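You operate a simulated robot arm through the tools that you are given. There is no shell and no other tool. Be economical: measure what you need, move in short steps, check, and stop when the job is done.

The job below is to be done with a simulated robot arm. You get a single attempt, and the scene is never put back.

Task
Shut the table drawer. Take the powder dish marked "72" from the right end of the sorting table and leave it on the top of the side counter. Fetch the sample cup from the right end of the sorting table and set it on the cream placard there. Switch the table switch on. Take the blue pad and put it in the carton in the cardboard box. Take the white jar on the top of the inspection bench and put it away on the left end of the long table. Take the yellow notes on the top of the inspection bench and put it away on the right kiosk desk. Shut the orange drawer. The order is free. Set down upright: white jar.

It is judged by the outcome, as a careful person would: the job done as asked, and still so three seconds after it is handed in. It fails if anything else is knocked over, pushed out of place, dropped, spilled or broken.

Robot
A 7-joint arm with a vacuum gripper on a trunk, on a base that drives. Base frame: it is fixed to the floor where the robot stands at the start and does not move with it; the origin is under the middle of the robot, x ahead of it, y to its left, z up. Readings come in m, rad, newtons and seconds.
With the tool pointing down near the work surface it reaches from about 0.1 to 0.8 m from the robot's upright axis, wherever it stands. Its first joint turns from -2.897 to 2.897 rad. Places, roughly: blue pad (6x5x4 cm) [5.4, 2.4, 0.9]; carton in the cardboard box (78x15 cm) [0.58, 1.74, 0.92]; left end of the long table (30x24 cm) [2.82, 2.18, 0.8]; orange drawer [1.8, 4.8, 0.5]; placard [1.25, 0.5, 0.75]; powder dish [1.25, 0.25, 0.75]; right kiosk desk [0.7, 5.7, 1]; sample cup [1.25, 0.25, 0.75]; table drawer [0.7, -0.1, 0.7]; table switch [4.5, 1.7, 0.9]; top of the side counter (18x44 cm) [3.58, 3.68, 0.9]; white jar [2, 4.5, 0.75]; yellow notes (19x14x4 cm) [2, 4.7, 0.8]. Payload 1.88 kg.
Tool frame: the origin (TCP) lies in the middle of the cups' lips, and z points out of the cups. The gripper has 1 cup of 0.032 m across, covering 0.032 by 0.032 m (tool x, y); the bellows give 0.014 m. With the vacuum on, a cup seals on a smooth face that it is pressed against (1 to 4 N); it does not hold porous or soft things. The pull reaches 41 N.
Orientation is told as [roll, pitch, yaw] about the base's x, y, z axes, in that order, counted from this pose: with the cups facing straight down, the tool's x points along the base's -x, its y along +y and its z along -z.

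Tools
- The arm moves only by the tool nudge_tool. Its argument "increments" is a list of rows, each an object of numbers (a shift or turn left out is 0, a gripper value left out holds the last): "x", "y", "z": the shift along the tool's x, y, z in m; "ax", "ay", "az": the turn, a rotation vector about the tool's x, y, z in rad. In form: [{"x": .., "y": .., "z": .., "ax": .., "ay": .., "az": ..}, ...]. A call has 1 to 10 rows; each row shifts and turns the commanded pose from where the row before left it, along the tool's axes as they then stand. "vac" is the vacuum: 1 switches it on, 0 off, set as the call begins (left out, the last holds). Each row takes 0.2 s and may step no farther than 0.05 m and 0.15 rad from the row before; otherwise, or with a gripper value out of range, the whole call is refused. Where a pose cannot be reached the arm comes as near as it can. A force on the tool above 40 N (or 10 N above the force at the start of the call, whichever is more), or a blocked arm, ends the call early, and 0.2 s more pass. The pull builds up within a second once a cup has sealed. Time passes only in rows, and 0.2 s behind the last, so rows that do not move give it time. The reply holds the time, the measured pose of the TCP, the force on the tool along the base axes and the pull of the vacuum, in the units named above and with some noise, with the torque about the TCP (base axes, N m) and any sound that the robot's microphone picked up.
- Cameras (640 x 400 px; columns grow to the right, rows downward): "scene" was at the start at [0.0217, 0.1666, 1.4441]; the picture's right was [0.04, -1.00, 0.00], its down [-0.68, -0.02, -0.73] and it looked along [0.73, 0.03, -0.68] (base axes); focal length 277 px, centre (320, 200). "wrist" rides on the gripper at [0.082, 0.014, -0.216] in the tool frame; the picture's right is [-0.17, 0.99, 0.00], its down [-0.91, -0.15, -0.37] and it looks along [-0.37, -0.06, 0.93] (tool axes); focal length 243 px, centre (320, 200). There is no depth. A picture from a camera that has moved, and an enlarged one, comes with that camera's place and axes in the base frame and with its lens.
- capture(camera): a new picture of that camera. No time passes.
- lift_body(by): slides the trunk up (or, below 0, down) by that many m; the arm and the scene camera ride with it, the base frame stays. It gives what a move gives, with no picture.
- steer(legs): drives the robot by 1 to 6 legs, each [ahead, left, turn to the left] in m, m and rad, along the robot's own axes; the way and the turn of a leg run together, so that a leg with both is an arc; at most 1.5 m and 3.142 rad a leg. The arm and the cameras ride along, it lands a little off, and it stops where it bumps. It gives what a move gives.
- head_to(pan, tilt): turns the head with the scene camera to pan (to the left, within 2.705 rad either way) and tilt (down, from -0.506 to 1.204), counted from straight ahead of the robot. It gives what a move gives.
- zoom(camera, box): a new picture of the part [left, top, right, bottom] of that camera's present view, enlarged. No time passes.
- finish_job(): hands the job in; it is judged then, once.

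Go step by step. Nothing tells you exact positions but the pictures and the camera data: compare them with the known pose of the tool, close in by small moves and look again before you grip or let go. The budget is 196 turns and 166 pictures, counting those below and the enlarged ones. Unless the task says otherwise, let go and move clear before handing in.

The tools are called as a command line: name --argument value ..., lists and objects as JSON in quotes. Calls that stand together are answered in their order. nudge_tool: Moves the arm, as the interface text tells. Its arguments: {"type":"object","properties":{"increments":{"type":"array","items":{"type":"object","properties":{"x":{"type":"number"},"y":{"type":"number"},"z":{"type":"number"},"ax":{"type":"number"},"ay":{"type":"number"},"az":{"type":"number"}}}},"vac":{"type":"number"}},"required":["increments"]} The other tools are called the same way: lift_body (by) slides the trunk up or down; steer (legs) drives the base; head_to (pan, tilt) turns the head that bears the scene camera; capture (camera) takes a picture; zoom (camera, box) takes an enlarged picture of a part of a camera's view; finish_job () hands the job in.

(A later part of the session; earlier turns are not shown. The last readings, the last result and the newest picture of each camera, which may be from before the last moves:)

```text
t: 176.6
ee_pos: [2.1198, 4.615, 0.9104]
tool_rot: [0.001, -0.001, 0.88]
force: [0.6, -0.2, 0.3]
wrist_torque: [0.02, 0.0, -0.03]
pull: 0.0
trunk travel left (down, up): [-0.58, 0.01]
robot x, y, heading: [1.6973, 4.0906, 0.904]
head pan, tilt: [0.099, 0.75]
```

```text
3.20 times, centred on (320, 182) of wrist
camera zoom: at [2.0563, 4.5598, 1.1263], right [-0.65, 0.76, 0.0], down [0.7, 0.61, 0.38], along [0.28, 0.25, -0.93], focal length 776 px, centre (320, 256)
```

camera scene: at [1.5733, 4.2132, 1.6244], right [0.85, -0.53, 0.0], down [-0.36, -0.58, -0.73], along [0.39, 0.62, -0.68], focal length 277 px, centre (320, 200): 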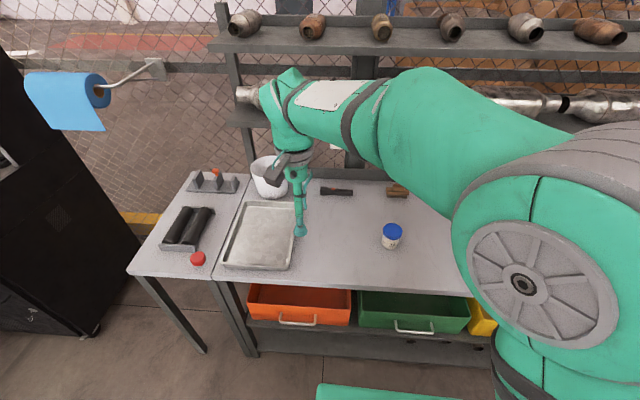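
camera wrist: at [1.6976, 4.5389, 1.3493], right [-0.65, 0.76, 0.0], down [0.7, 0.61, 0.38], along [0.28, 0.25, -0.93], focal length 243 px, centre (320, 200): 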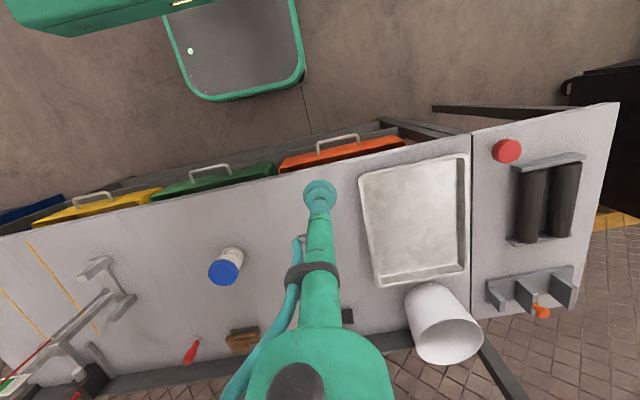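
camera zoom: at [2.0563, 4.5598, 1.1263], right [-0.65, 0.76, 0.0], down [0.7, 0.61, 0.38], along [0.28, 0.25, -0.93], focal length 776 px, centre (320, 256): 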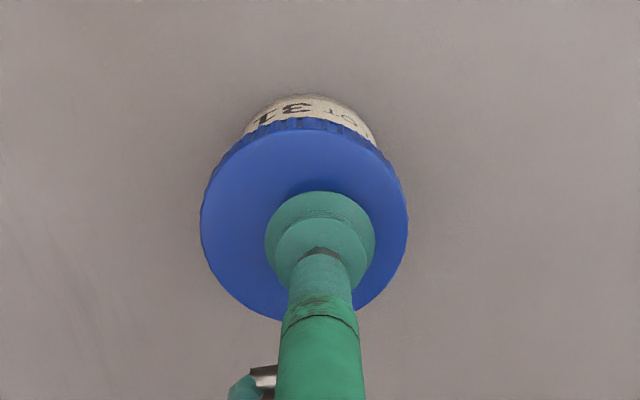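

nudge_tool --increments '[{"y": -0.003, "z": 0.005}, {"z": 0.005}, {"z": 0.004}, {}]'

nudge_tool --increments '[{"z": 0.003}, {"z": 0.003}, {}]'

```text
t: 177.6
ee_pos: [2.1216, 4.6126, 0.8981]
tool_rot: [0.001, -0.004, 0.879]
force: [-1.1, -1.8, 5.3]
wrist_torque: [-0.08, 0.04, 0.0]
pull: 40.4
trunk travel left (down, up): [-0.58, 0.01]
robot x, y, heading: [1.6975, 4.0924, 0.911]
head pan, tilt: [0.099, 0.75]
```

```text
t: 178.4
ee_pos: [2.1227, 4.6131, 0.8933]
tool_rot: [0.002, -0.009, 0.882]
force: [-1.3, -2.5, 29.4]
wrist_torque: [-0.06, 0.05, 0.02]
pull: 40.7
trunk travel left (down, up): [-0.58, 0.01]
robot x, y, heading: [1.6948, 4.0865, 0.907]
head pan, tilt: [0.099, 0.75]
```

Sealed. Lifting the jar, retracting, then driving to the open area and turning towards the long table.

nudge_tool --increments '[{"z": -0.02}, {"z": -0.05}, {"z": -0.05}, {"z": -0.05}, {"z": -0.05}, {"x": 0.05}, {"x": 0.05}, {"x": 0.05}, {"x": 0.05}, {"x": 0.03}]'

steer --legs '[[-0.1, 0.0, 0.0], [0.0, -1.39, 0.0], [0.0, 0.0, -1.557]]'

head_to --pan 0.0 --tilt 0.5

capture --camera "scene"

```text
t: 180.6
ee_pos: [1.9745, 4.4353, 1.1096]
tool_rot: [0.002, -0.003, 0.879]
force: [-0.5, -0.1, -0.6]
wrist_torque: [-0.01, 0.01, 0.02]
pull: 40.5
trunk travel left (down, up): [-0.58, 0.01]
robot x, y, heading: [1.6971, 4.0892, 0.906]
head pan, tilt: [0.099, 0.75]
```

```text
t: 192.0
ee_pos: [3.0557, 2.89, 1.1091]
tool_rot: [0.002, -0.003, -0.673]
force: [0.5, -0.4, -0.6]
wrist_torque: [-0.02, -0.02, 0.01]
pull: 40.4
trunk travel left (down, up): [-0.58, 0.01]
robot x, y, heading: [2.7077, 3.1634, -0.648]
head pan, tilt: [0.099, 0.75]
```

```text
t: 192.7
ee_pos: [3.0569, 2.8905, 1.1094]
tool_rot: [0.001, -0.002, -0.673]
force: [-1.0, 0.2, -0.5]
wrist_torque: [-0.02, 0.0, 0.03]
pull: 40.2
trunk travel left (down, up): [-0.58, 0.01]
robot x, y, heading: [2.7042, 3.1653, -0.646]
head pan, tilt: [0.0, 0.499]
```

```text
61 pictures are left
camera scene: at [2.8287, 3.2758, 1.6462], right [-0.6, -0.8, 0.0], down [-0.38, 0.29, -0.88], along [0.7, -0.53, -0.48], focal length 277 px, centre (320, 200)
```

scene: 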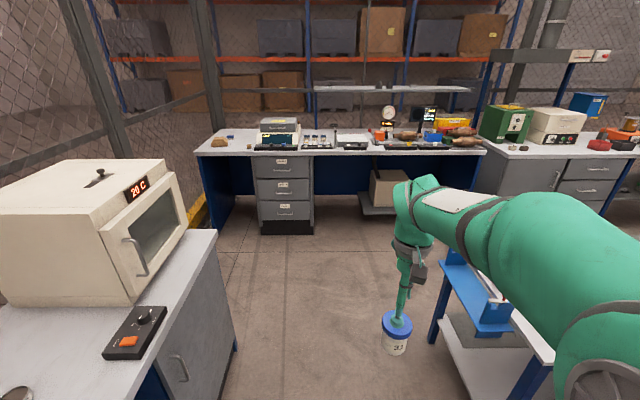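

The blue bench with the blue pad is ahead and the long table's left end is to the right. I'll slide right to face the table's end.

steer --legs '[[0.0, -0.62, 0.0]]'

head_to --pan 0.15 --tilt 0.8

capture --camera "scene"

capture --camera "wrist"

```text
t: 196.2
ee_pos: [2.6865, 2.4006, 1.1081]
tool_rot: [0.003, -0.004, -0.67]
force: [-0.4, -1.2, -0.5]
wrist_torque: [0.01, 0.0, 0.04]
pull: 40.5
trunk travel left (down, up): [-0.58, 0.01]
robot x, y, heading: [2.3391, 2.6668, -0.647]
head pan, tilt: [0.0, 0.499]
```

```text
t: 197.0
ee_pos: [2.6859, 2.3997, 1.1092]
tool_rot: [0.002, -0.001, -0.67]
force: [0.1, 0.2, -0.7]
wrist_torque: [0.01, 0.01, 0.01]
pull: 41.0
trunk travel left (down, up): [-0.58, 0.01]
robot x, y, heading: [2.3373, 2.673, -0.649]
head pan, tilt: [0.15, 0.799]
```

```text
60 pictures are left
camera scene: at [2.4568, 2.801, 1.6204], right [-0.47, -0.88, 0.0], down [-0.63, 0.34, -0.7], along [0.61, -0.33, -0.72], focal length 277 px, centre (320, 200)
```

scene: 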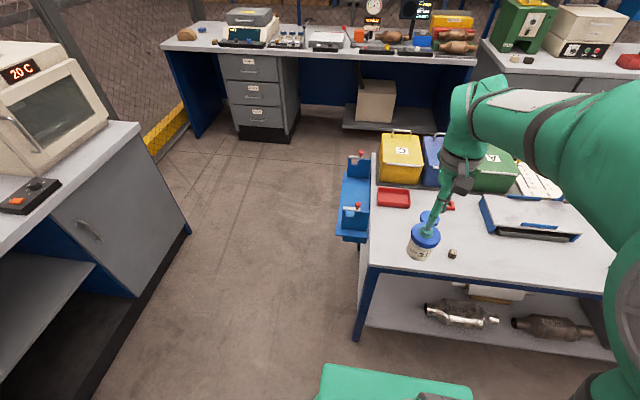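

```text
59 pictures are left
camera wrist: at [2.6301, 2.4623, 1.325], right [0.74, 0.67, 0.0], down [0.62, -0.69, 0.38], along [0.25, -0.28, -0.93], focal length 243 px, centre (320, 200)
```

wrist: 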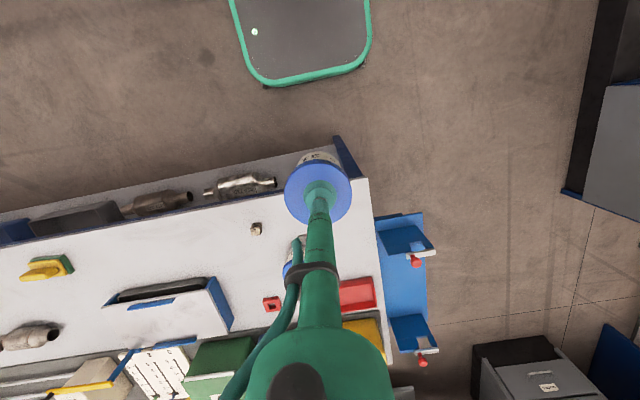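

There's another white jar on the table close by. I'll zoom in to find clear space at the end.

zoom --camera "wrist" --box '[230, 160, 430, 320]'

zoom --camera "scene" --box '[340, 150, 500, 290]'

```text
2.50 times, centred on (330, 240) of wrist
camera zoom: at [2.6301, 2.4623, 1.325], right [0.74, 0.67, 0.0], down [0.62, -0.69, 0.38], along [0.25, -0.28, -0.93], focal length 606 px, centre (295, 100)
```

zoom: 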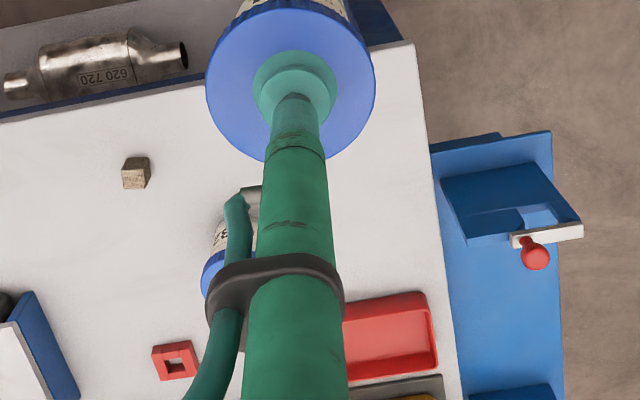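

```text
2.86 times, centred on (420, 220) of scene
camera zoom: at [2.4568, 2.801, 1.6204], right [-0.47, -0.88, 0.0], down [-0.63, 0.34, -0.7], along [0.61, -0.33, -0.72], focal length 791 px, centre (34, 143)
```

zoom: 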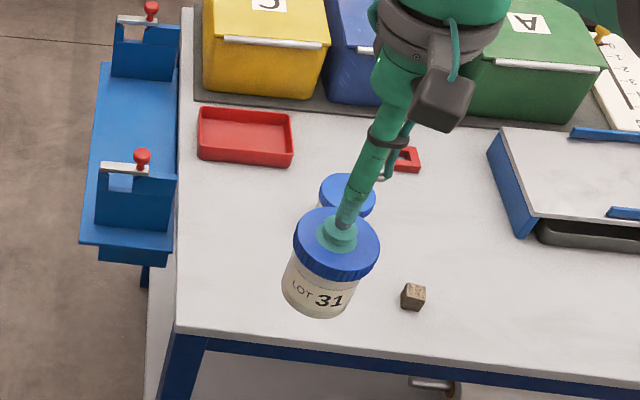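

The free spot is at the front-left corner near (2.832, 2.281), about 11 cm from the other jar. Moving the jar above it and lowering partway.

nudge_tool --increments '[{"x": -0.05}, {"x": -0.05}, {"x": -0.05}, {"x": -0.038}, {"z": 0.05}, {"z": 0.05}, {"z": 0.03}, {}]'

zoom --camera "wrist" --box '[220, 120, 420, 300]'

zoom --camera "scene" --box '[340, 150, 500, 290]'

```text
t: 198.8
ee_pos: [2.8355, 2.2822, 0.9775]
tool_rot: [0.002, -0.002, -0.671]
force: [-0.1, -0.2, -0.9]
wrist_torque: [0.03, 0.0, 0.0]
pull: 40.8
trunk travel left (down, up): [-0.58, 0.01]
robot x, y, heading: [2.3348, 2.6745, -0.646]
head pan, tilt: [0.15, 0.799]
```

```text
2.22 times, centred on (320, 210) of wrist
camera zoom: at [2.778, 2.3447, 1.1935], right [0.74, 0.67, 0.0], down [0.62, -0.69, 0.38], along [0.25, -0.28, -0.93], focal length 539 px, centre (320, 178)
```

zoom: 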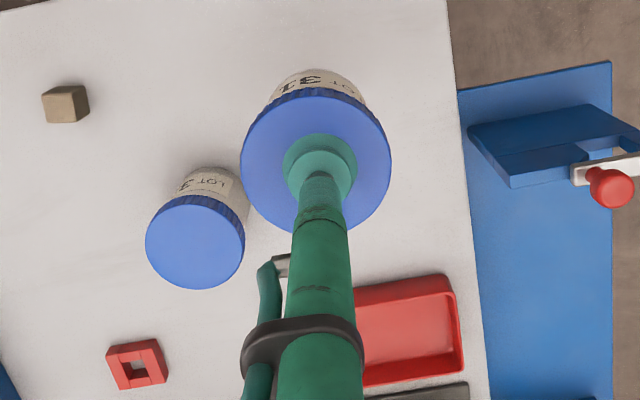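

```text
2.86 times, centred on (420, 220) of scene
camera zoom: at [2.4569, 2.801, 1.6203], right [-0.47, -0.88, 0.0], down [-0.63, 0.34, -0.7], along [0.61, -0.33, -0.72], focal length 791 px, centre (34, 143)
```

zoom: 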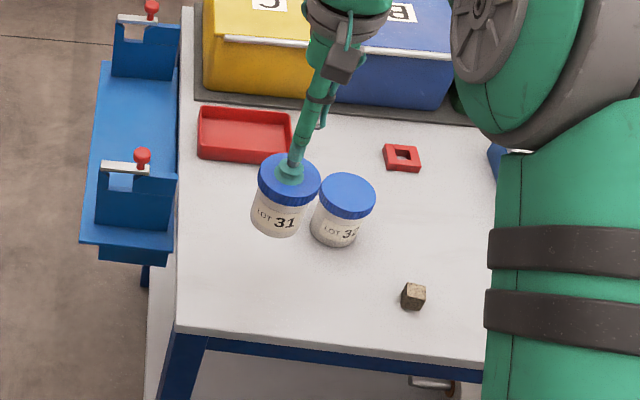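

The jars would be a little close; I'll shift 15 mm left and back, then lower.

nudge_tool --increments '[{"x": 0.015, "y": 0.015}, {"z": 0.04}, {"z": 0.03}, {"z": 0.012}, {}]'

zoom --camera "scene" --box '[340, 150, 500, 290]'

```text
t: 200.0
ee_pos: [2.8324, 2.3052, 0.8973]
tool_rot: [0.003, -0.002, -0.67]
force: [0.3, -0.3, 0.2]
wrist_torque: [0.01, 0.01, -0.01]
pull: 40.6
trunk travel left (down, up): [-0.58, 0.01]
robot x, y, heading: [2.3378, 2.6687, -0.644]
head pan, tilt: [0.15, 0.799]
```

```text
2.86 times, centred on (420, 220) of scene
camera zoom: at [2.4568, 2.8011, 1.6203], right [-0.47, -0.88, 0.0], down [-0.63, 0.34, -0.7], along [0.61, -0.33, -0.72], focal length 791 px, centre (34, 143)
```

zoom: 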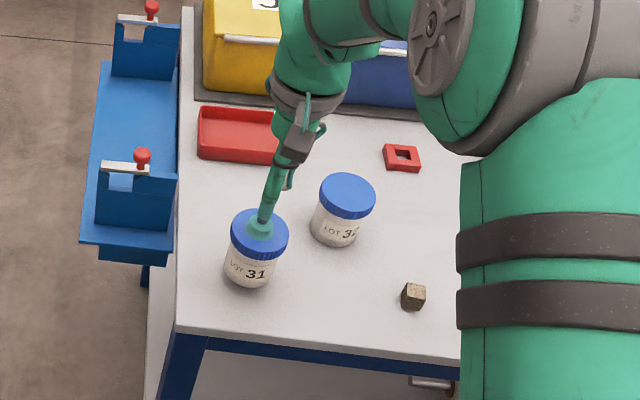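

nudge_tool --increments '[{"z": 0.006}, {"z": 0.005}, {"z": 0.004}, {}]'

nudge_tool --increments '[{"z": 0.003}, {"z": 0.003}, {}]'

```text
t: 201.0
ee_pos: [2.8311, 2.3042, 0.8816]
tool_rot: [0.002, -0.001, -0.67]
force: [0.5, 0.3, 0.0]
wrist_torque: [-0.04, -0.02, -0.02]
pull: 40.6
trunk travel left (down, up): [-0.58, 0.01]
robot x, y, heading: [2.3363, 2.6727, -0.647]
head pan, tilt: [0.15, 0.799]
```

```text
t: 201.8
ee_pos: [2.8328, 2.3067, 0.8775]
tool_rot: [0.002, -0.002, -0.671]
force: [-2.4, -1.2, 7.9]
wrist_torque: [-0.02, 0.08, 0.0]
pull: 40.4
trunk travel left (down, up): [-0.58, 0.01]
robot x, y, heading: [2.3351, 2.6718, -0.643]
head pan, tilt: [0.15, 0.799]
```

Contact. Releasing and rising, then looking.

nudge_tool --increments '[{}, {}, {}, {}, {}]' --vac 0

nudge_tool --increments '[{"z": -0.005}, {"z": -0.01}, {"z": -0.04}, {"z": -0.05}, {"z": -0.05}, {"z": -0.05}, {"x": 0.05}, {"x": 0.05}, {"x": 0.05}, {"x": 0.05}]'

head_to --pan 0.15 --tilt 0.6

capture --camera "scene"

```text
t: 203.0
ee_pos: [2.833, 2.304, 0.8758]
tool_rot: [0.0, -0.004, -0.67]
force: [-0.2, -0.3, 1.0]
wrist_torque: [-0.02, -0.04, 0.01]
pull: 0.1
trunk travel left (down, up): [-0.58, 0.01]
robot x, y, heading: [2.3325, 2.6733, -0.649]
head pan, tilt: [0.15, 0.799]
```

```text
t: 205.2
ee_pos: [2.6737, 2.4302, 1.0809]
tool_rot: [0.002, -0.004, -0.669]
force: [-0.1, 0.4, 0.5]
wrist_torque: [0.0, 0.01, 0.0]
pull: 0.1
trunk travel left (down, up): [-0.58, 0.01]
robot x, y, heading: [2.3379, 2.673, -0.646]
head pan, tilt: [0.15, 0.799]
```

```text
t: 205.9
ee_pos: [2.6737, 2.4284, 1.0831]
tool_rot: [0.003, -0.002, -0.671]
force: [-0.2, -0.5, -0.7]
wrist_torque: [0.01, 0.01, 0.01]
pull: 0.1
trunk travel left (down, up): [-0.58, 0.01]
robot x, y, heading: [2.3334, 2.6683, -0.645]
head pan, tilt: [0.15, 0.6]
```

```text
53 pictures are left
camera scene: at [2.4637, 2.7973, 1.6372], right [-0.47, -0.88, 0.0], down [-0.5, 0.27, -0.82], along [0.73, -0.39, -0.57], focal length 277 px, centre (320, 200)
```

scene: 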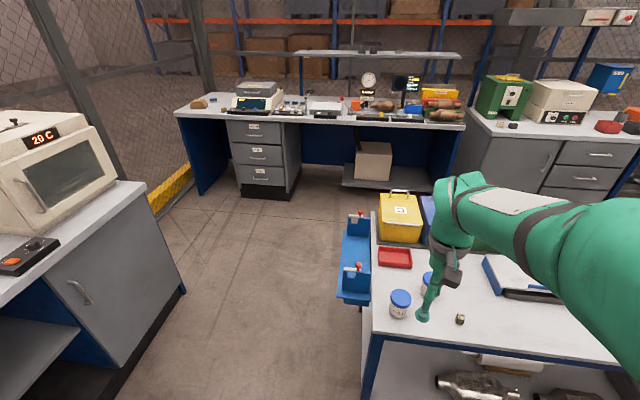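

The jar stands on the table. Now I'll zoom in on the blue bench for the switch and the blue pad.

zoom --camera "scene" --box '[170, 60, 330, 140]'

zoom --camera "scene" --box '[290, 60, 470, 150]'

```text
4.00 times, centred on (250, 100) of scene
camera zoom: at [2.4637, 2.7973, 1.6372], right [-0.47, -0.88, 0.0], down [-0.5, 0.27, -0.82], along [0.73, -0.39, -0.57], focal length 1107 px, centre (600, 600)
```

zoom: 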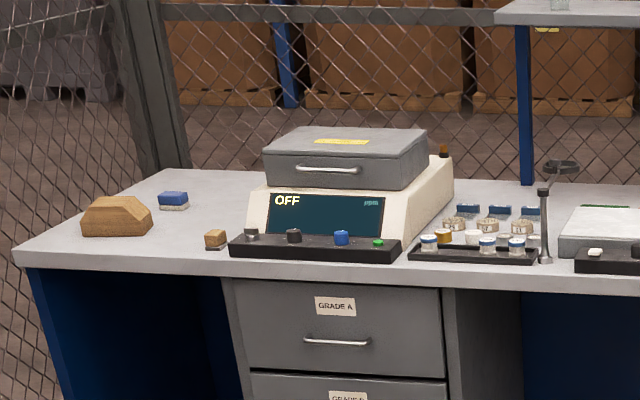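

```text
3.56 times, centred on (380, 105) of scene
camera zoom: at [2.4637, 2.7973, 1.6372], right [-0.47, -0.88, 0.0], down [-0.5, 0.27, -0.82], along [0.73, -0.39, -0.57], focal length 984 px, centre (107, 538)
```

zoom: 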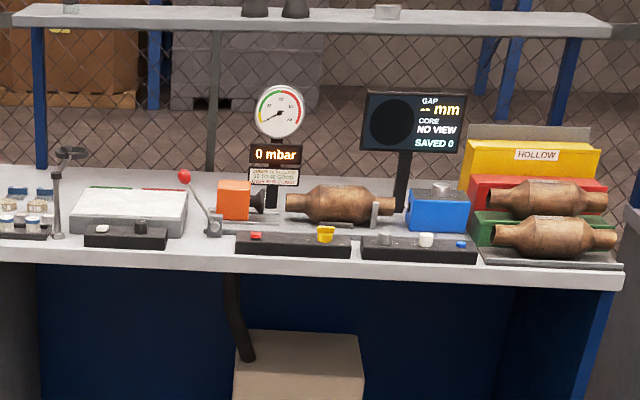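

The white rocker on the control box before the light table is likely the table switch; the blue pad is the blue-and-white block at the bench's left end. I'll drive round the table's end and up to the bench.

steer --legs '[[0.0, 0.77, 0.0], [1.5, 0.0, 0.0]]'

head_to --pan 0.0 --tilt 0.6

capture --camera "scene"

```text
t: 217.1
ee_pos: [4.3001, 2.0919, 1.0826]
tool_rot: [0.002, -0.002, -0.715]
force: [0.3, -0.2, 0.1]
wrist_torque: [-0.02, 0.0, -0.04]
pull: 0.1
trunk travel left (down, up): [-0.58, 0.01]
robot x, y, heading: [3.9769, 2.3496, -0.692]
head pan, tilt: [0.15, 0.6]
```

```text
t: 217.8
ee_pos: [4.3005, 2.0906, 1.081]
tool_rot: [0.001, -0.001, -0.714]
force: [-0.7, -0.6, 0.0]
wrist_torque: [0.0, 0.0, -0.01]
pull: 0.1
trunk travel left (down, up): [-0.58, 0.01]
robot x, y, heading: [3.9758, 2.3485, -0.688]
head pan, tilt: [0.0, 0.6]
```

```text
50 pictures are left
camera scene: at [4.0992, 2.4583, 1.6372], right [-0.64, -0.77, 0.0], down [-0.44, 0.36, -0.83], along [0.64, -0.52, -0.56], focal length 277 px, centre (320, 200)
```

scene: 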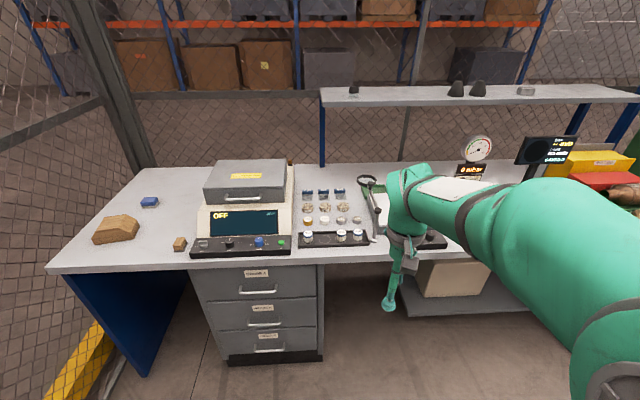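

I'll straighten the heading, slide right a bit and look at the switch box with the wrist camera.

steer --legs '[[0.08, -0.15, 0.045]]'

nudge_tool --increments '[{"y": 0.04}, {"y": 0.04}, {"x": -0.04}, {"x": -0.04}]'

capture --camera "wrist"

capture --camera "scene"

```text
t: 219.3
ee_pos: [4.2829, 1.9409, 1.0811]
tool_rot: [0.002, -0.002, -0.668]
force: [-0.2, -0.7, -0.2]
wrist_torque: [0.02, 0.01, -0.01]
pull: 0.1
trunk travel left (down, up): [-0.58, 0.01]
robot x, y, heading: [3.947, 2.186, -0.639]
head pan, tilt: [0.0, 0.6]
```

```text
t: 220.3
ee_pos: [4.3948, 1.9545, 1.0809]
tool_rot: [0.002, -0.002, -0.668]
force: [0.1, -0.2, 0.4]
wrist_torque: [0.02, -0.02, -0.03]
pull: 0.0
trunk travel left (down, up): [-0.58, 0.01]
robot x, y, heading: [3.9452, 2.1863, -0.638]
head pan, tilt: [0.0, 0.6]
```

```text
49 pictures are left
camera wrist: at [4.3378, 2.0161, 1.2976], right [0.74, 0.67, 0.0], down [0.62, -0.69, 0.38], along [0.25, -0.28, -0.93], focal length 243 px, centre (320, 200)
```

wrist: 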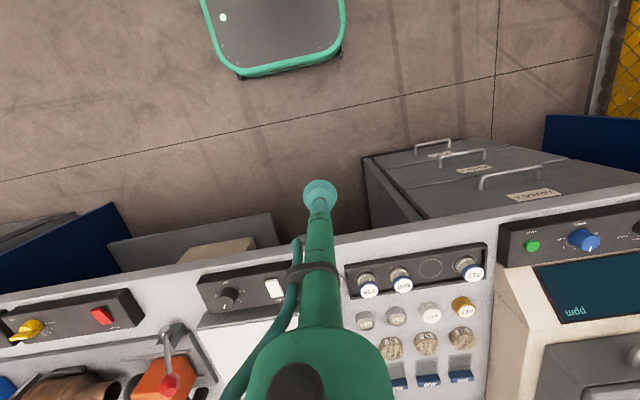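

```text
48 pictures are left
camera scene: at [4.0641, 2.2982, 1.6372], right [-0.6, -0.8, 0.0], down [-0.45, 0.34, -0.82], along [0.66, -0.49, -0.57], focal length 277 px, centre (320, 200)
```

scene: 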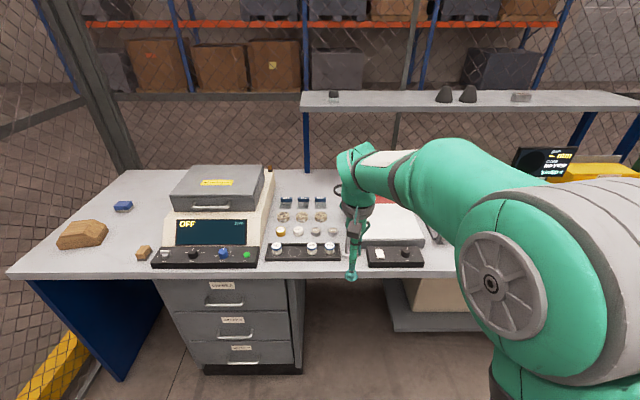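

The white rocker sits at about (4.49, 1.72), matching the place given. Zooming in on it.

zoom --camera "wrist" --box '[190, 245, 310, 325]'

zoom --camera "scene" --box '[345, 225, 445, 285]'

```text
5.00 times, centred on (250, 285) of wrist
camera zoom: at [4.3378, 2.0161, 1.2976], right [0.74, 0.67, 0.0], down [0.62, -0.69, 0.38], along [0.25, -0.28, -0.93], focal length 1213 px, centre (670, -225)
```

zoom: 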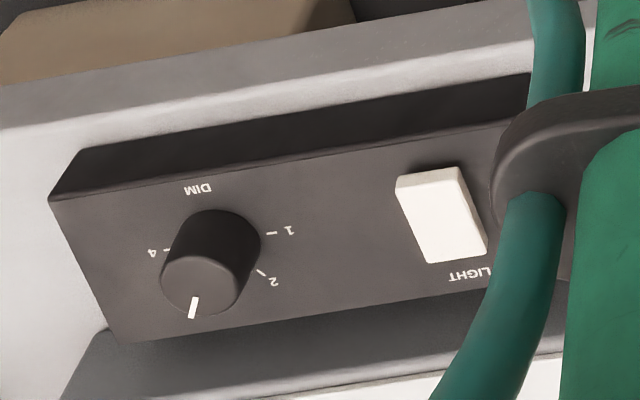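

```text
6.40 times, centred on (395, 255) of scene
camera zoom: at [4.0641, 2.2982, 1.6372], right [-0.6, -0.8, 0.0], down [-0.45, 0.34, -0.82], along [0.66, -0.49, -0.57], focal length 1771 px, centre (-160, -152)
```

zoom: 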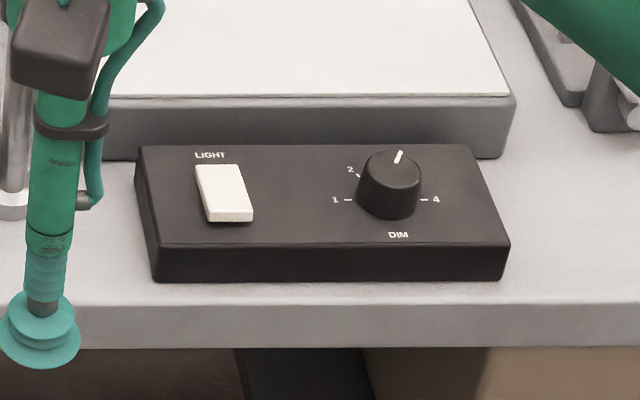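

The rocker's near end is raised; pressing it at about (4.472, 1.740, 0.95) should switch the light table on. Moving above it.

nudge_tool --increments '[{"x": -0.04, "y": -0.025}, {"x": -0.04, "y": -0.025}, {"x": -0.04, "y": -0.025}, {"x": -0.04, "y": -0.025}, {"x": -0.029, "y": -0.021}, {"z": 0.04}, {"z": 0.04}, {}]'

zoom --camera "wrist" --box '[220, 120, 420, 245]'

zoom --camera "scene" --box '[345, 205, 445, 275]'

```text
t: 222.1
ee_pos: [4.4665, 1.742, 1.0007]
tool_rot: [0.001, 0.0, -0.669]
force: [-0.5, 0.5, -0.7]
wrist_torque: [0.01, 0.06, 0.02]
pull: 0.1
trunk travel left (down, up): [-0.58, 0.01]
robot x, y, heading: [3.9434, 2.1863, -0.637]
head pan, tilt: [0.0, 0.6]
```

```text
3.20 times, centred on (320, 182) of wrist
camera zoom: at [4.4091, 1.8041, 1.217], right [0.74, 0.67, 0.0], down [0.62, -0.69, 0.38], along [0.25, -0.28, -0.93], focal length 776 px, centre (320, 256)
```

zoom: 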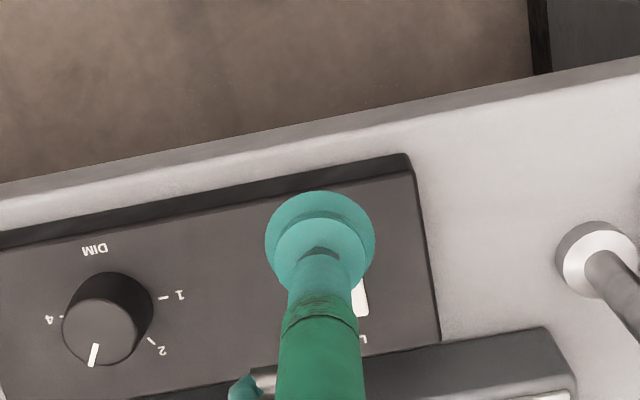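

```text
5.71 times, centred on (395, 240) of scene
camera zoom: at [4.0639, 2.2983, 1.6372], right [-0.6, -0.8, 0.0], down [-0.45, 0.34, -0.82], along [0.66, -0.49, -0.57], focal length 1581 px, centre (-109, -29)
```

zoom: 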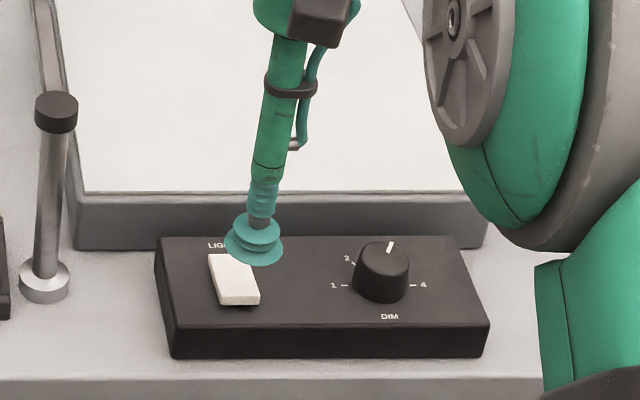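

The contact point falls on the rocker's near end. A small correction, then pressing down gently.

nudge_tool --increments '[{"x": -0.004, "y": -0.003}, {"z": 0.03}, {"z": 0.01}, {"z": 0.005}, {}]'

nudge_tool --increments '[{"z": 0.005}, {"z": 0.004}, {"z": 0.004}, {}]'

zoom --camera "scene" --box '[345, 205, 445, 275]'

```text
t: 223.3
ee_pos: [4.4696, 1.7394, 0.9574]
tool_rot: [0.001, -0.002, -0.668]
force: [-0.5, 0.4, -0.6]
wrist_torque: [0.0, -0.02, -0.01]
pull: 0.1
trunk travel left (down, up): [-0.58, 0.01]
robot x, y, heading: [3.9452, 2.1843, -0.646]
head pan, tilt: [0.0, 0.6]
```

```text
t: 224.3
ee_pos: [4.4705, 1.7388, 0.9441]
tool_rot: [0.001, -0.001, -0.67]
force: [-1.1, 0.5, 0.7]
wrist_torque: [-0.02, 0.02, 0.0]
pull: 0.2
trunk travel left (down, up): [-0.58, 0.01]
robot x, y, heading: [3.9467, 2.1825, -0.641]
head pan, tilt: [0.0, 0.6]
```

```text
5.71 times, centred on (395, 240) of scene
camera zoom: at [4.0638, 2.2985, 1.6372], right [-0.6, -0.8, 0.0], down [-0.45, 0.34, -0.83], along [0.66, -0.49, -0.56], focal length 1581 px, centre (-109, -29)
```

zoom: 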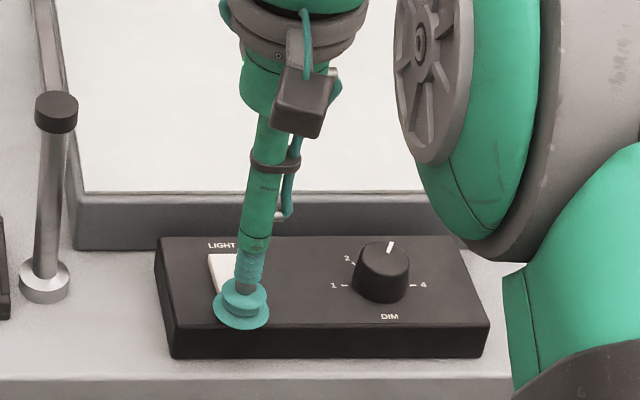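

Positioned on the near end. Continuing the press.

nudge_tool --increments '[{"x": -0.004, "z": 0.003}, {"z": 0.003}, {"z": 0.003}, {"z": 0.003}, {}]'

nudge_tool --increments '[{"z": 0.003}, {"z": 0.003}, {}]'

zoom --camera "scene" --box '[345, 205, 445, 275]'

```text
t: 225.5
ee_pos: [4.473, 1.7352, 0.9331]
tool_rot: [0.003, -0.005, -0.669]
force: [0.0, -0.2, 3.0]
wrist_torque: [0.0, -0.02, 0.0]
pull: 0.0
trunk travel left (down, up): [-0.58, 0.01]
robot x, y, heading: [3.9435, 2.186, -0.64]
head pan, tilt: [0.0, 0.6]
heard: click
```

```text
t: 226.3
ee_pos: [4.4724, 1.7365, 0.9266]
tool_rot: [0.002, -0.002, -0.668]
force: [-0.8, 2.1, 4.2]
wrist_torque: [-0.06, -0.05, -0.01]
pull: 0.1
trunk travel left (down, up): [-0.58, 0.01]
robot x, y, heading: [3.9444, 2.1882, -0.639]
head pan, tilt: [0.0, 0.6]
```

```text
5.71 times, centred on (395, 240) of scene
camera zoom: at [4.0634, 2.2988, 1.6372], right [-0.6, -0.8, 0.0], down [-0.45, 0.34, -0.83], along [0.66, -0.49, -0.56], focal length 1581 px, centre (-109, -29)
```

zoom: 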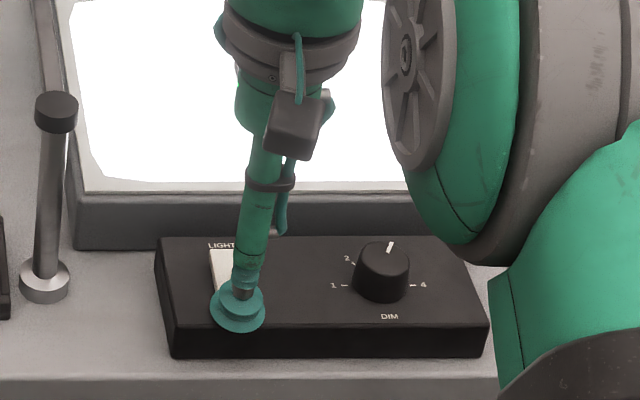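

It clicked and the light table is lit. Raising, retracting and driving left to the blue pad.

nudge_tool --increments '[{"z": -0.03}, {"z": -0.05}, {"z": -0.05}, {"z": -0.04}, {"x": 0.05}, {"x": 0.05}, {"x": 0.05}, {"x": 0.05}, {"x": 0.05}]'

steer --legs '[[0.08, 0.0, 0.0], [0.0, 0.95, 0.0], [0.15, 0.0, 0.0]]'

head_to --pan 0.1 --tilt 0.7

capture --camera "scene"

capture --camera "wrist"

```text
t: 228.3
ee_pos: [4.2778, 1.891, 1.0952]
tool_rot: [0.002, -0.002, -0.669]
force: [-0.5, -0.2, -0.3]
wrist_torque: [0.03, 0.0, 0.0]
pull: 0.1
trunk travel left (down, up): [-0.58, 0.01]
robot x, y, heading: [3.9425, 2.1813, -0.643]
head pan, tilt: [0.0, 0.6]
```

```text
t: 234.8
ee_pos: [5.0263, 2.5079, 1.0946]
tool_rot: [0.002, -0.001, -0.67]
force: [-0.5, -0.1, 0.0]
wrist_torque: [-0.02, 0.02, 0.01]
pull: 0.0
trunk travel left (down, up): [-0.58, 0.01]
robot x, y, heading: [4.6933, 2.8037, -0.639]
head pan, tilt: [0.0, 0.6]
```

```text
t: 235.5
ee_pos: [5.0251, 2.5071, 1.0956]
tool_rot: [0.001, -0.003, -0.67]
force: [-0.6, 0.1, 0.0]
wrist_torque: [-0.01, -0.03, 0.01]
pull: 0.1
trunk travel left (down, up): [-0.58, 0.01]
robot x, y, heading: [4.6922, 2.8041, -0.641]
head pan, tilt: [0.099, 0.7]
```

```text
41 pictures are left
camera scene: at [4.8141, 2.9251, 1.6286], right [-0.52, -0.86, 0.0], down [-0.55, 0.33, -0.77], along [0.65, -0.4, -0.64], focal length 277 px, centre (320, 200)
```

scene: 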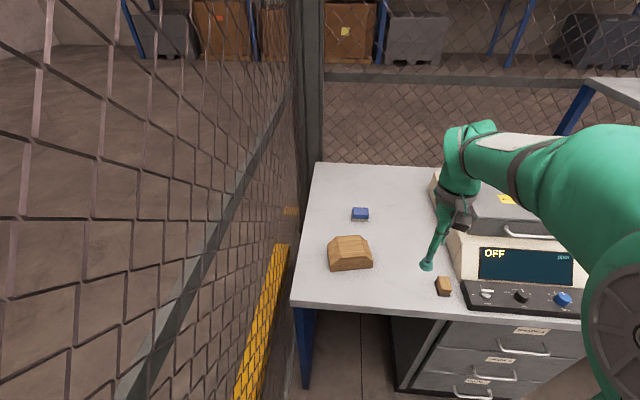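

```text
40 pictures are left
camera wrist: at [4.9692, 2.5696, 1.3106], right [0.74, 0.67, 0.0], down [0.62, -0.69, 0.38], along [0.25, -0.28, -0.93], focal length 243 px, centre (320, 200)
```

wrist: 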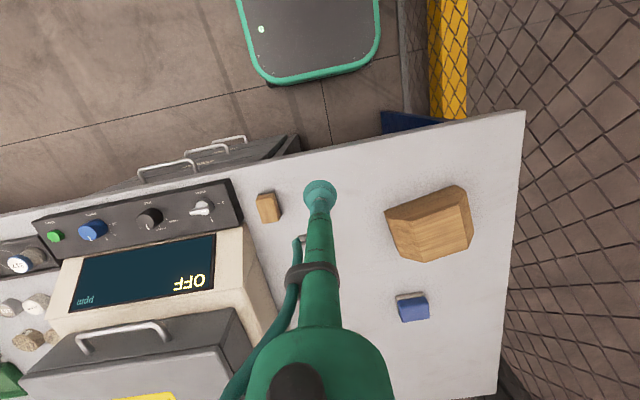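

The blue pad is at about (5.368, 2.405). Moving over it.

nudge_tool --increments '[{"x": -0.04, "y": 0.016}, {"x": -0.04, "y": 0.016}, {"x": -0.04, "y": 0.016}, {"x": -0.04, "y": 0.016}, {"x": -0.04, "y": 0.016}, {"x": -0.04, "y": 0.016}, {"x": -0.04, "y": 0.016}, {"x": -0.04, "y": 0.016}, {"x": -0.012, "y": 0.005, "z": 0.03}, {"z": 0.03}]'

zoom --camera "wrist" --box '[220, 120, 420, 245]'

zoom --camera "scene" --box '[310, 165, 410, 235]'

```text
t: 237.7
ee_pos: [5.3682, 2.4042, 1.0313]
tool_rot: [0.001, -0.003, -0.67]
force: [0.4, -0.1, 0.6]
wrist_torque: [0.01, 0.02, -0.01]
pull: 0.0
trunk travel left (down, up): [-0.58, 0.01]
robot x, y, heading: [4.6924, 2.7993, -0.647]
head pan, tilt: [0.099, 0.7]
```

```text
3.20 times, centred on (320, 182) of wrist
camera zoom: at [5.313, 2.4669, 1.2474], right [0.74, 0.67, 0.0], down [0.62, -0.69, 0.38], along [0.25, -0.28, -0.93], focal length 776 px, centre (320, 256)
```

zoom: 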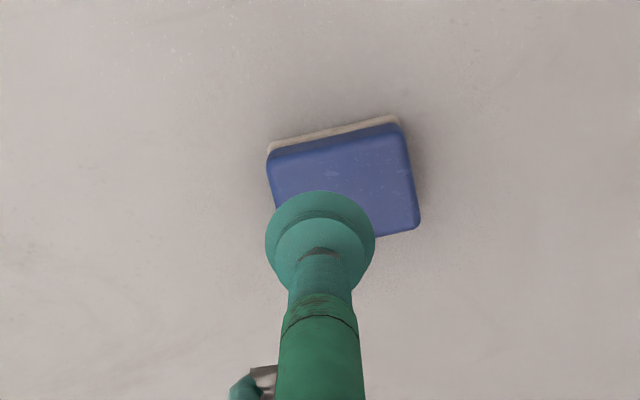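

```text
5.71 times, centred on (360, 200) of scene
camera zoom: at [4.815, 2.9246, 1.6285], right [-0.52, -0.86, 0.0], down [-0.55, 0.33, -0.76], along [0.65, -0.4, -0.64], focal length 1581 px, centre (91, 200)
```

zoom: 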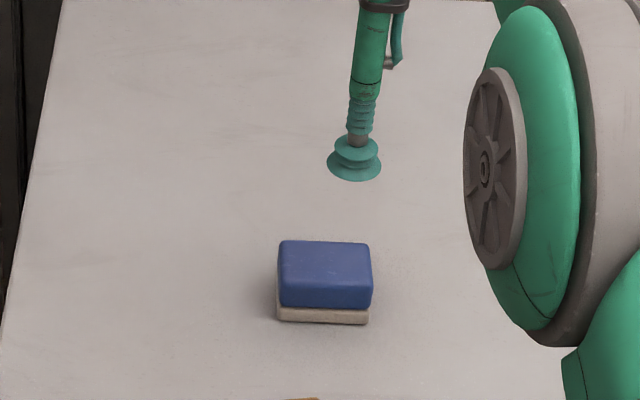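

Shift 16 mm forward, 4 mm left, then down with the vacuum on.

nudge_tool --increments '[{"x": -0.016, "y": 0.004}, {"z": 0.04}, {"z": 0.03}, {"z": 0.01}, {"z": 0.005}, {}]' --vac 1

zoom --camera "wrist" --box '[220, 120, 420, 245]'

```text
t: 239.1
ee_pos: [5.3838, 2.3985, 0.9501]
tool_rot: [0.001, -0.003, -0.669]
force: [-0.7, -0.7, -0.1]
wrist_torque: [0.02, 0.01, -0.02]
pull: 0.2
trunk travel left (down, up): [-0.58, 0.01]
robot x, y, heading: [4.6923, 2.8049, -0.644]
head pan, tilt: [0.099, 0.7]
```

```text
3.20 times, centred on (320, 182) of wrist
camera zoom: at [5.3277, 2.4607, 1.1656], right [0.74, 0.67, 0.0], down [0.62, -0.69, 0.38], along [0.25, -0.28, -0.93], focal length 776 px, centre (320, 256)
```

zoom: 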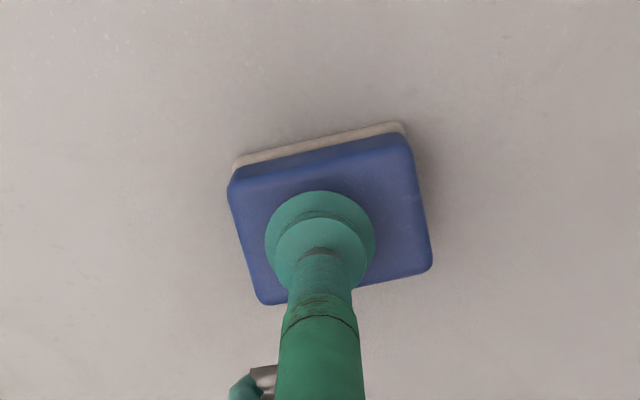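

nudge_tool --increments '[{"z": 0.005}, {"z": 0.004}, {"z": 0.004}, {}]'

nudge_tool --increments '[{"z": 0.003}, {"z": 0.003}, {}]'

```text
t: 240.1
ee_pos: [5.385, 2.3987, 0.9366]
tool_rot: [0.001, -0.003, -0.671]
force: [0.4, 0.0, 1.5]
wrist_torque: [0.04, 0.03, 0.0]
pull: 40.6
trunk travel left (down, up): [-0.58, 0.01]
robot x, y, heading: [4.6912, 2.8017, -0.641]
head pan, tilt: [0.099, 0.7]
```

```text
t: 240.9
ee_pos: [5.384, 2.3992, 0.9347]
tool_rot: [0.001, -0.007, -0.669]
force: [0.0, 1.1, 17.7]
wrist_torque: [0.09, 0.11, -0.02]
pull: 40.8
trunk travel left (down, up): [-0.58, 0.01]
robot x, y, heading: [4.692, 2.8046, -0.64]
head pan, tilt: [0.099, 0.7]
```

Sealed. Lifting the pad, retracting and driving back out to the aisle.

nudge_tool --increments '[{"z": -0.02}, {"z": -0.05}, {"z": -0.05}, {"z": -0.05}, {"x": 0.05}, {"x": 0.05}, {"x": 0.05}, {"x": 0.05}, {"x": 0.05}, {"x": 0.05}]'

steer --legs '[[-0.2, 0.0, 0.0], [0.0, -0.89, 0.0]]'

```text
t: 243.1
ee_pos: [5.3657, 2.4149, 1.0996]
tool_rot: [0.003, -0.001, -0.67]
force: [-1.4, -0.2, -0.5]
wrist_torque: [-0.01, 0.0, 0.0]
pull: 40.9
out of reach, approached as far as the arm can: row 4, 5, 6, 7, 8, 9, 10
trunk travel left (down, up): [-0.58, 0.01]
robot x, y, heading: [4.6891, 2.8007, -0.643]
head pan, tilt: [0.099, 0.7]
```

```text
t: 249.1
ee_pos: [4.6623, 1.8085, 1.1012]
tool_rot: [0.003, -0.001, -0.67]
force: [0.8, -0.2, -0.5]
wrist_torque: [0.01, -0.04, 0.03]
pull: 41.1
trunk travel left (down, up): [-0.58, 0.01]
robot x, y, heading: [3.9914, 2.1949, -0.641]
head pan, tilt: [0.099, 0.7]
```

The arm didn't retract as ordered, so it passed over the bench extended. I'll check the bench at once.

head_to --pan 0.2 --tilt 0.6

capture --camera "scene"

capture --camera "wrist"

```text
t: 249.7
ee_pos: [4.6612, 1.8089, 1.1009]
tool_rot: [0.001, -0.003, -0.671]
force: [-0.2, 0.3, -1.0]
wrist_torque: [0.02, -0.01, 0.0]
pull: 40.7
trunk travel left (down, up): [-0.58, 0.01]
robot x, y, heading: [3.9887, 2.1941, -0.645]
head pan, tilt: [0.201, 0.6]
```

```text
36 pictures are left
camera scene: at [4.1169, 2.3258, 1.6372], right [-0.43, -0.9, 0.0], down [-0.51, 0.24, -0.82], along [0.75, -0.35, -0.57], focal length 277 px, centre (320, 200)
```

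scene: 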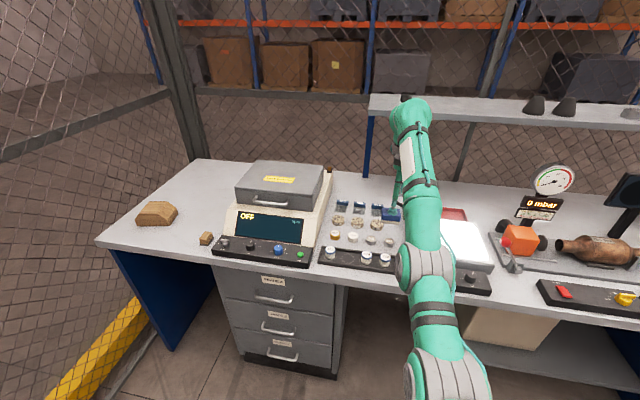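

```text
35 pictures are left
camera wrist: at [4.605, 1.8712, 1.3171], right [0.74, 0.67, 0.0], down [0.62, -0.69, 0.38], along [0.25, -0.28, -0.93], focal length 243 px, centre (320, 200)
```

wrist: 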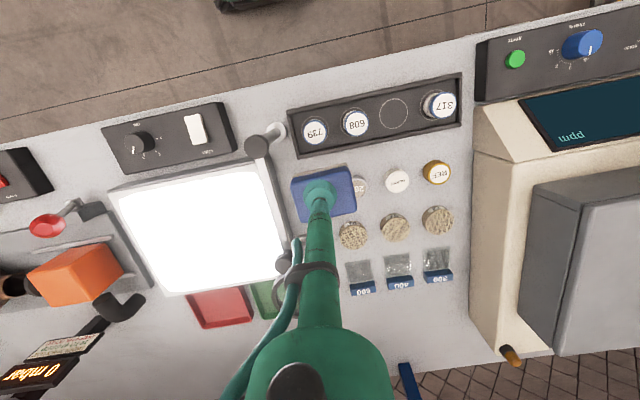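

Analyzer and vials look untouched. I'll check the magnifier stand right beside the pad before moving.

zoom --camera "wrist" --box '[220, 110, 400, 310]'

zoom --camera "scene" --box '[320, 150, 500, 300]'

```text
2.00 times, centred on (310, 210) of wrist
camera zoom: at [4.605, 1.8712, 1.3171], right [0.74, 0.67, 0.0], down [0.62, -0.69, 0.38], along [0.25, -0.28, -0.93], focal length 485 px, centre (340, 180)
```

zoom: 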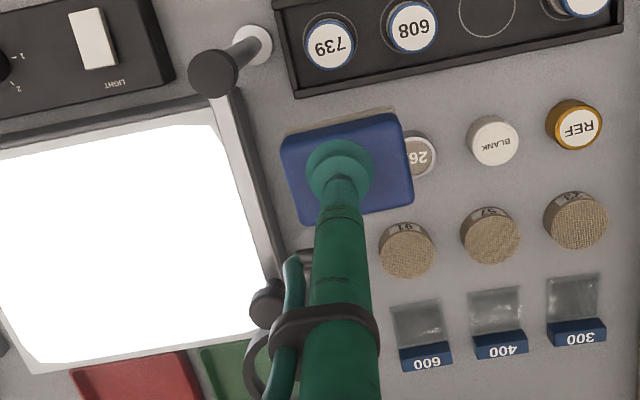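

```text
2.67 times, centred on (410, 225) of scene
camera zoom: at [4.1169, 2.3258, 1.6372], right [-0.43, -0.9, 0.0], down [-0.51, 0.24, -0.82], along [0.75, -0.35, -0.57], focal length 738 px, centre (80, 133)
```

zoom: 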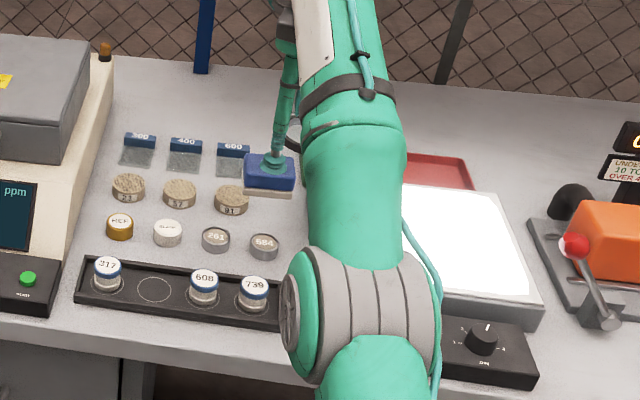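

The magnifier stands untouched just to the right of the pad. I'll move left a few cm away from it, then try retracting again at a slightly lower height.

steer --legs '[[0.0, 0.05, 0.0]]'

nudge_tool --increments '[{"x": 0.02, "z": 0.01}, {"x": 0.03}, {"x": 0.03}]'

```text
t: 250.7
ee_pos: [4.6909, 1.8493, 1.1009]
tool_rot: [0.002, -0.001, -0.671]
force: [-0.8, 0.1, -1.0]
wrist_torque: [0.0, 0.02, 0.02]
pull: 40.8
trunk travel left (down, up): [-0.58, 0.01]
robot x, y, heading: [4.0179, 2.2358, -0.64]
head pan, tilt: [0.201, 0.6]
```

```text
t: 251.5
ee_pos: [4.6924, 1.8488, 1.1016]
tool_rot: [0.002, -0.001, -0.671]
force: [-0.9, 0.1, 0.7]
wrist_torque: [-0.01, -0.01, 0.01]
pull: 40.7
out of reach, approached as far as the arm can: row 1, 2, 3
trunk travel left (down, up): [-0.58, 0.01]
robot x, y, heading: [4.0169, 2.2379, -0.644]
head pan, tilt: [0.201, 0.6]
```

The command has wound up beyond a stuck arm posture. I'll undo those commands in reverse, so the arm follows again from its reachable pose.

nudge_tool --increments '[{"x": -0.05}, {"x": -0.05}, {"x": -0.05}, {"x": -0.05}, {"x": -0.05}, {"x": -0.05}, {"x": -0.05}, {"x": -0.03}, {"z": 0.02}, {"z": 0.01}]'

```text
t: 253.7
ee_pos: [4.7169, 1.8388, 1.0486]
tool_rot: [0.002, -0.001, -0.669]
force: [0.0, 0.2, 0.4]
wrist_torque: [0.0, -0.02, 0.0]
pull: 40.6
out of reach, approached as far as the arm can: row 1, 2, 3, 4, 5, 6, 7, 8
trunk travel left (down, up): [-0.58, 0.01]
robot x, y, heading: [4.0199, 2.2396, -0.639]
head pan, tilt: [0.201, 0.6]
```

Tracking again. Retracting slowly at this height.

nudge_tool --increments '[{"x": 0.03}, {"x": 0.03}, {"x": 0.03}, {"x": 0.04}, {"x": 0.04}]'

zoom --camera "scene" --box '[280, 130, 500, 310]'

```text
t: 254.9
ee_pos: [4.582, 1.9464, 1.0496]
tool_rot: [0.002, -0.001, -0.67]
force: [0.3, 0.1, -0.7]
wrist_torque: [-0.04, 0.02, 0.0]
pull: 41.0
trunk travel left (down, up): [-0.58, 0.01]
robot x, y, heading: [4.0208, 2.2329, -0.641]
head pan, tilt: [0.201, 0.6]
```

```text
2.22 times, centred on (390, 220) of scene
camera zoom: at [4.1457, 2.3655, 1.6372], right [-0.43, -0.9, 0.0], down [-0.51, 0.24, -0.83], along [0.75, -0.35, -0.56], focal length 615 px, centre (164, 156)
```

zoom: 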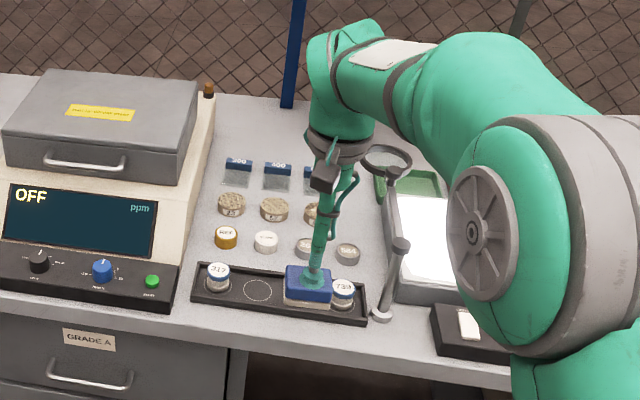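

Everything on the bench is intact and the light is still on. Finishing the retraction and raising.

nudge_tool --increments '[{"x": 0.04}, {"x": 0.05}, {"x": 0.05}, {"z": -0.04}, {"z": -0.03}]'

```text
t: 256.1
ee_pos: [4.4739, 2.0334, 1.118]
tool_rot: [0.001, -0.001, -0.67]
force: [-0.3, 0.7, -0.2]
wrist_torque: [0.03, -0.01, 0.01]
pull: 40.6
trunk travel left (down, up): [-0.58, 0.01]
robot x, y, heading: [4.0151, 2.2347, -0.643]
head pan, tilt: [0.201, 0.6]
```

Backing out through the corridor to the aisle and turning right by half a turn to face the other way.

steer --legs '[[-0.8, 0.0, 0.0], [-0.8, 0.0, 0.0], [0.0, 0.0, -1.57], [0.0, 0.0, -1.57]]'

head_to --pan 0.9 --tilt 0.5

capture --camera "scene"

```text
t: 272.0
ee_pos: [2.2807, 3.411, 1.1168]
tool_rot: [0.003, -0.003, 2.453]
force: [0.4, 0.5, -0.6]
wrist_torque: [0.0, 0.0, -0.03]
pull: 41.0
trunk travel left (down, up): [-0.58, 0.01]
robot x, y, heading: [2.7323, 3.1995, 2.48]
head pan, tilt: [0.201, 0.6]
```

```text
t: 273.0
ee_pos: [2.28, 3.4115, 1.1169]
tool_rot: [0.002, -0.002, 2.452]
force: [0.4, -0.3, -0.9]
wrist_torque: [-0.01, -0.01, -0.03]
pull: 41.0
trunk travel left (down, up): [-0.58, 0.01]
robot x, y, heading: [2.7342, 3.2002, 2.474]
head pan, tilt: [0.901, 0.499]
```

```text
31 pictures are left
camera scene: at [2.5902, 3.0118, 1.6463], right [-0.23, 0.97, 0.0], down [0.47, 0.11, -0.88], along [-0.85, -0.21, -0.48], focal length 277 px, centre (320, 200)
```

scene: 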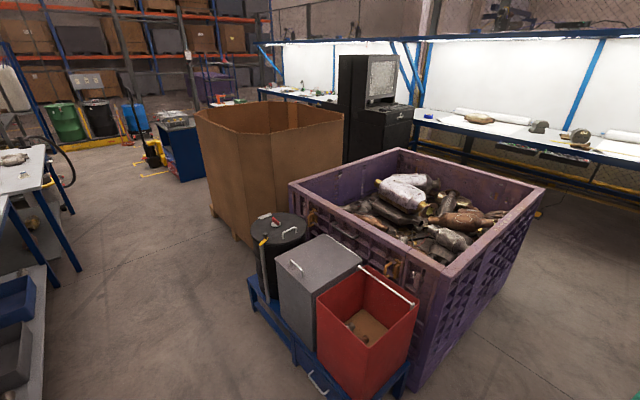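

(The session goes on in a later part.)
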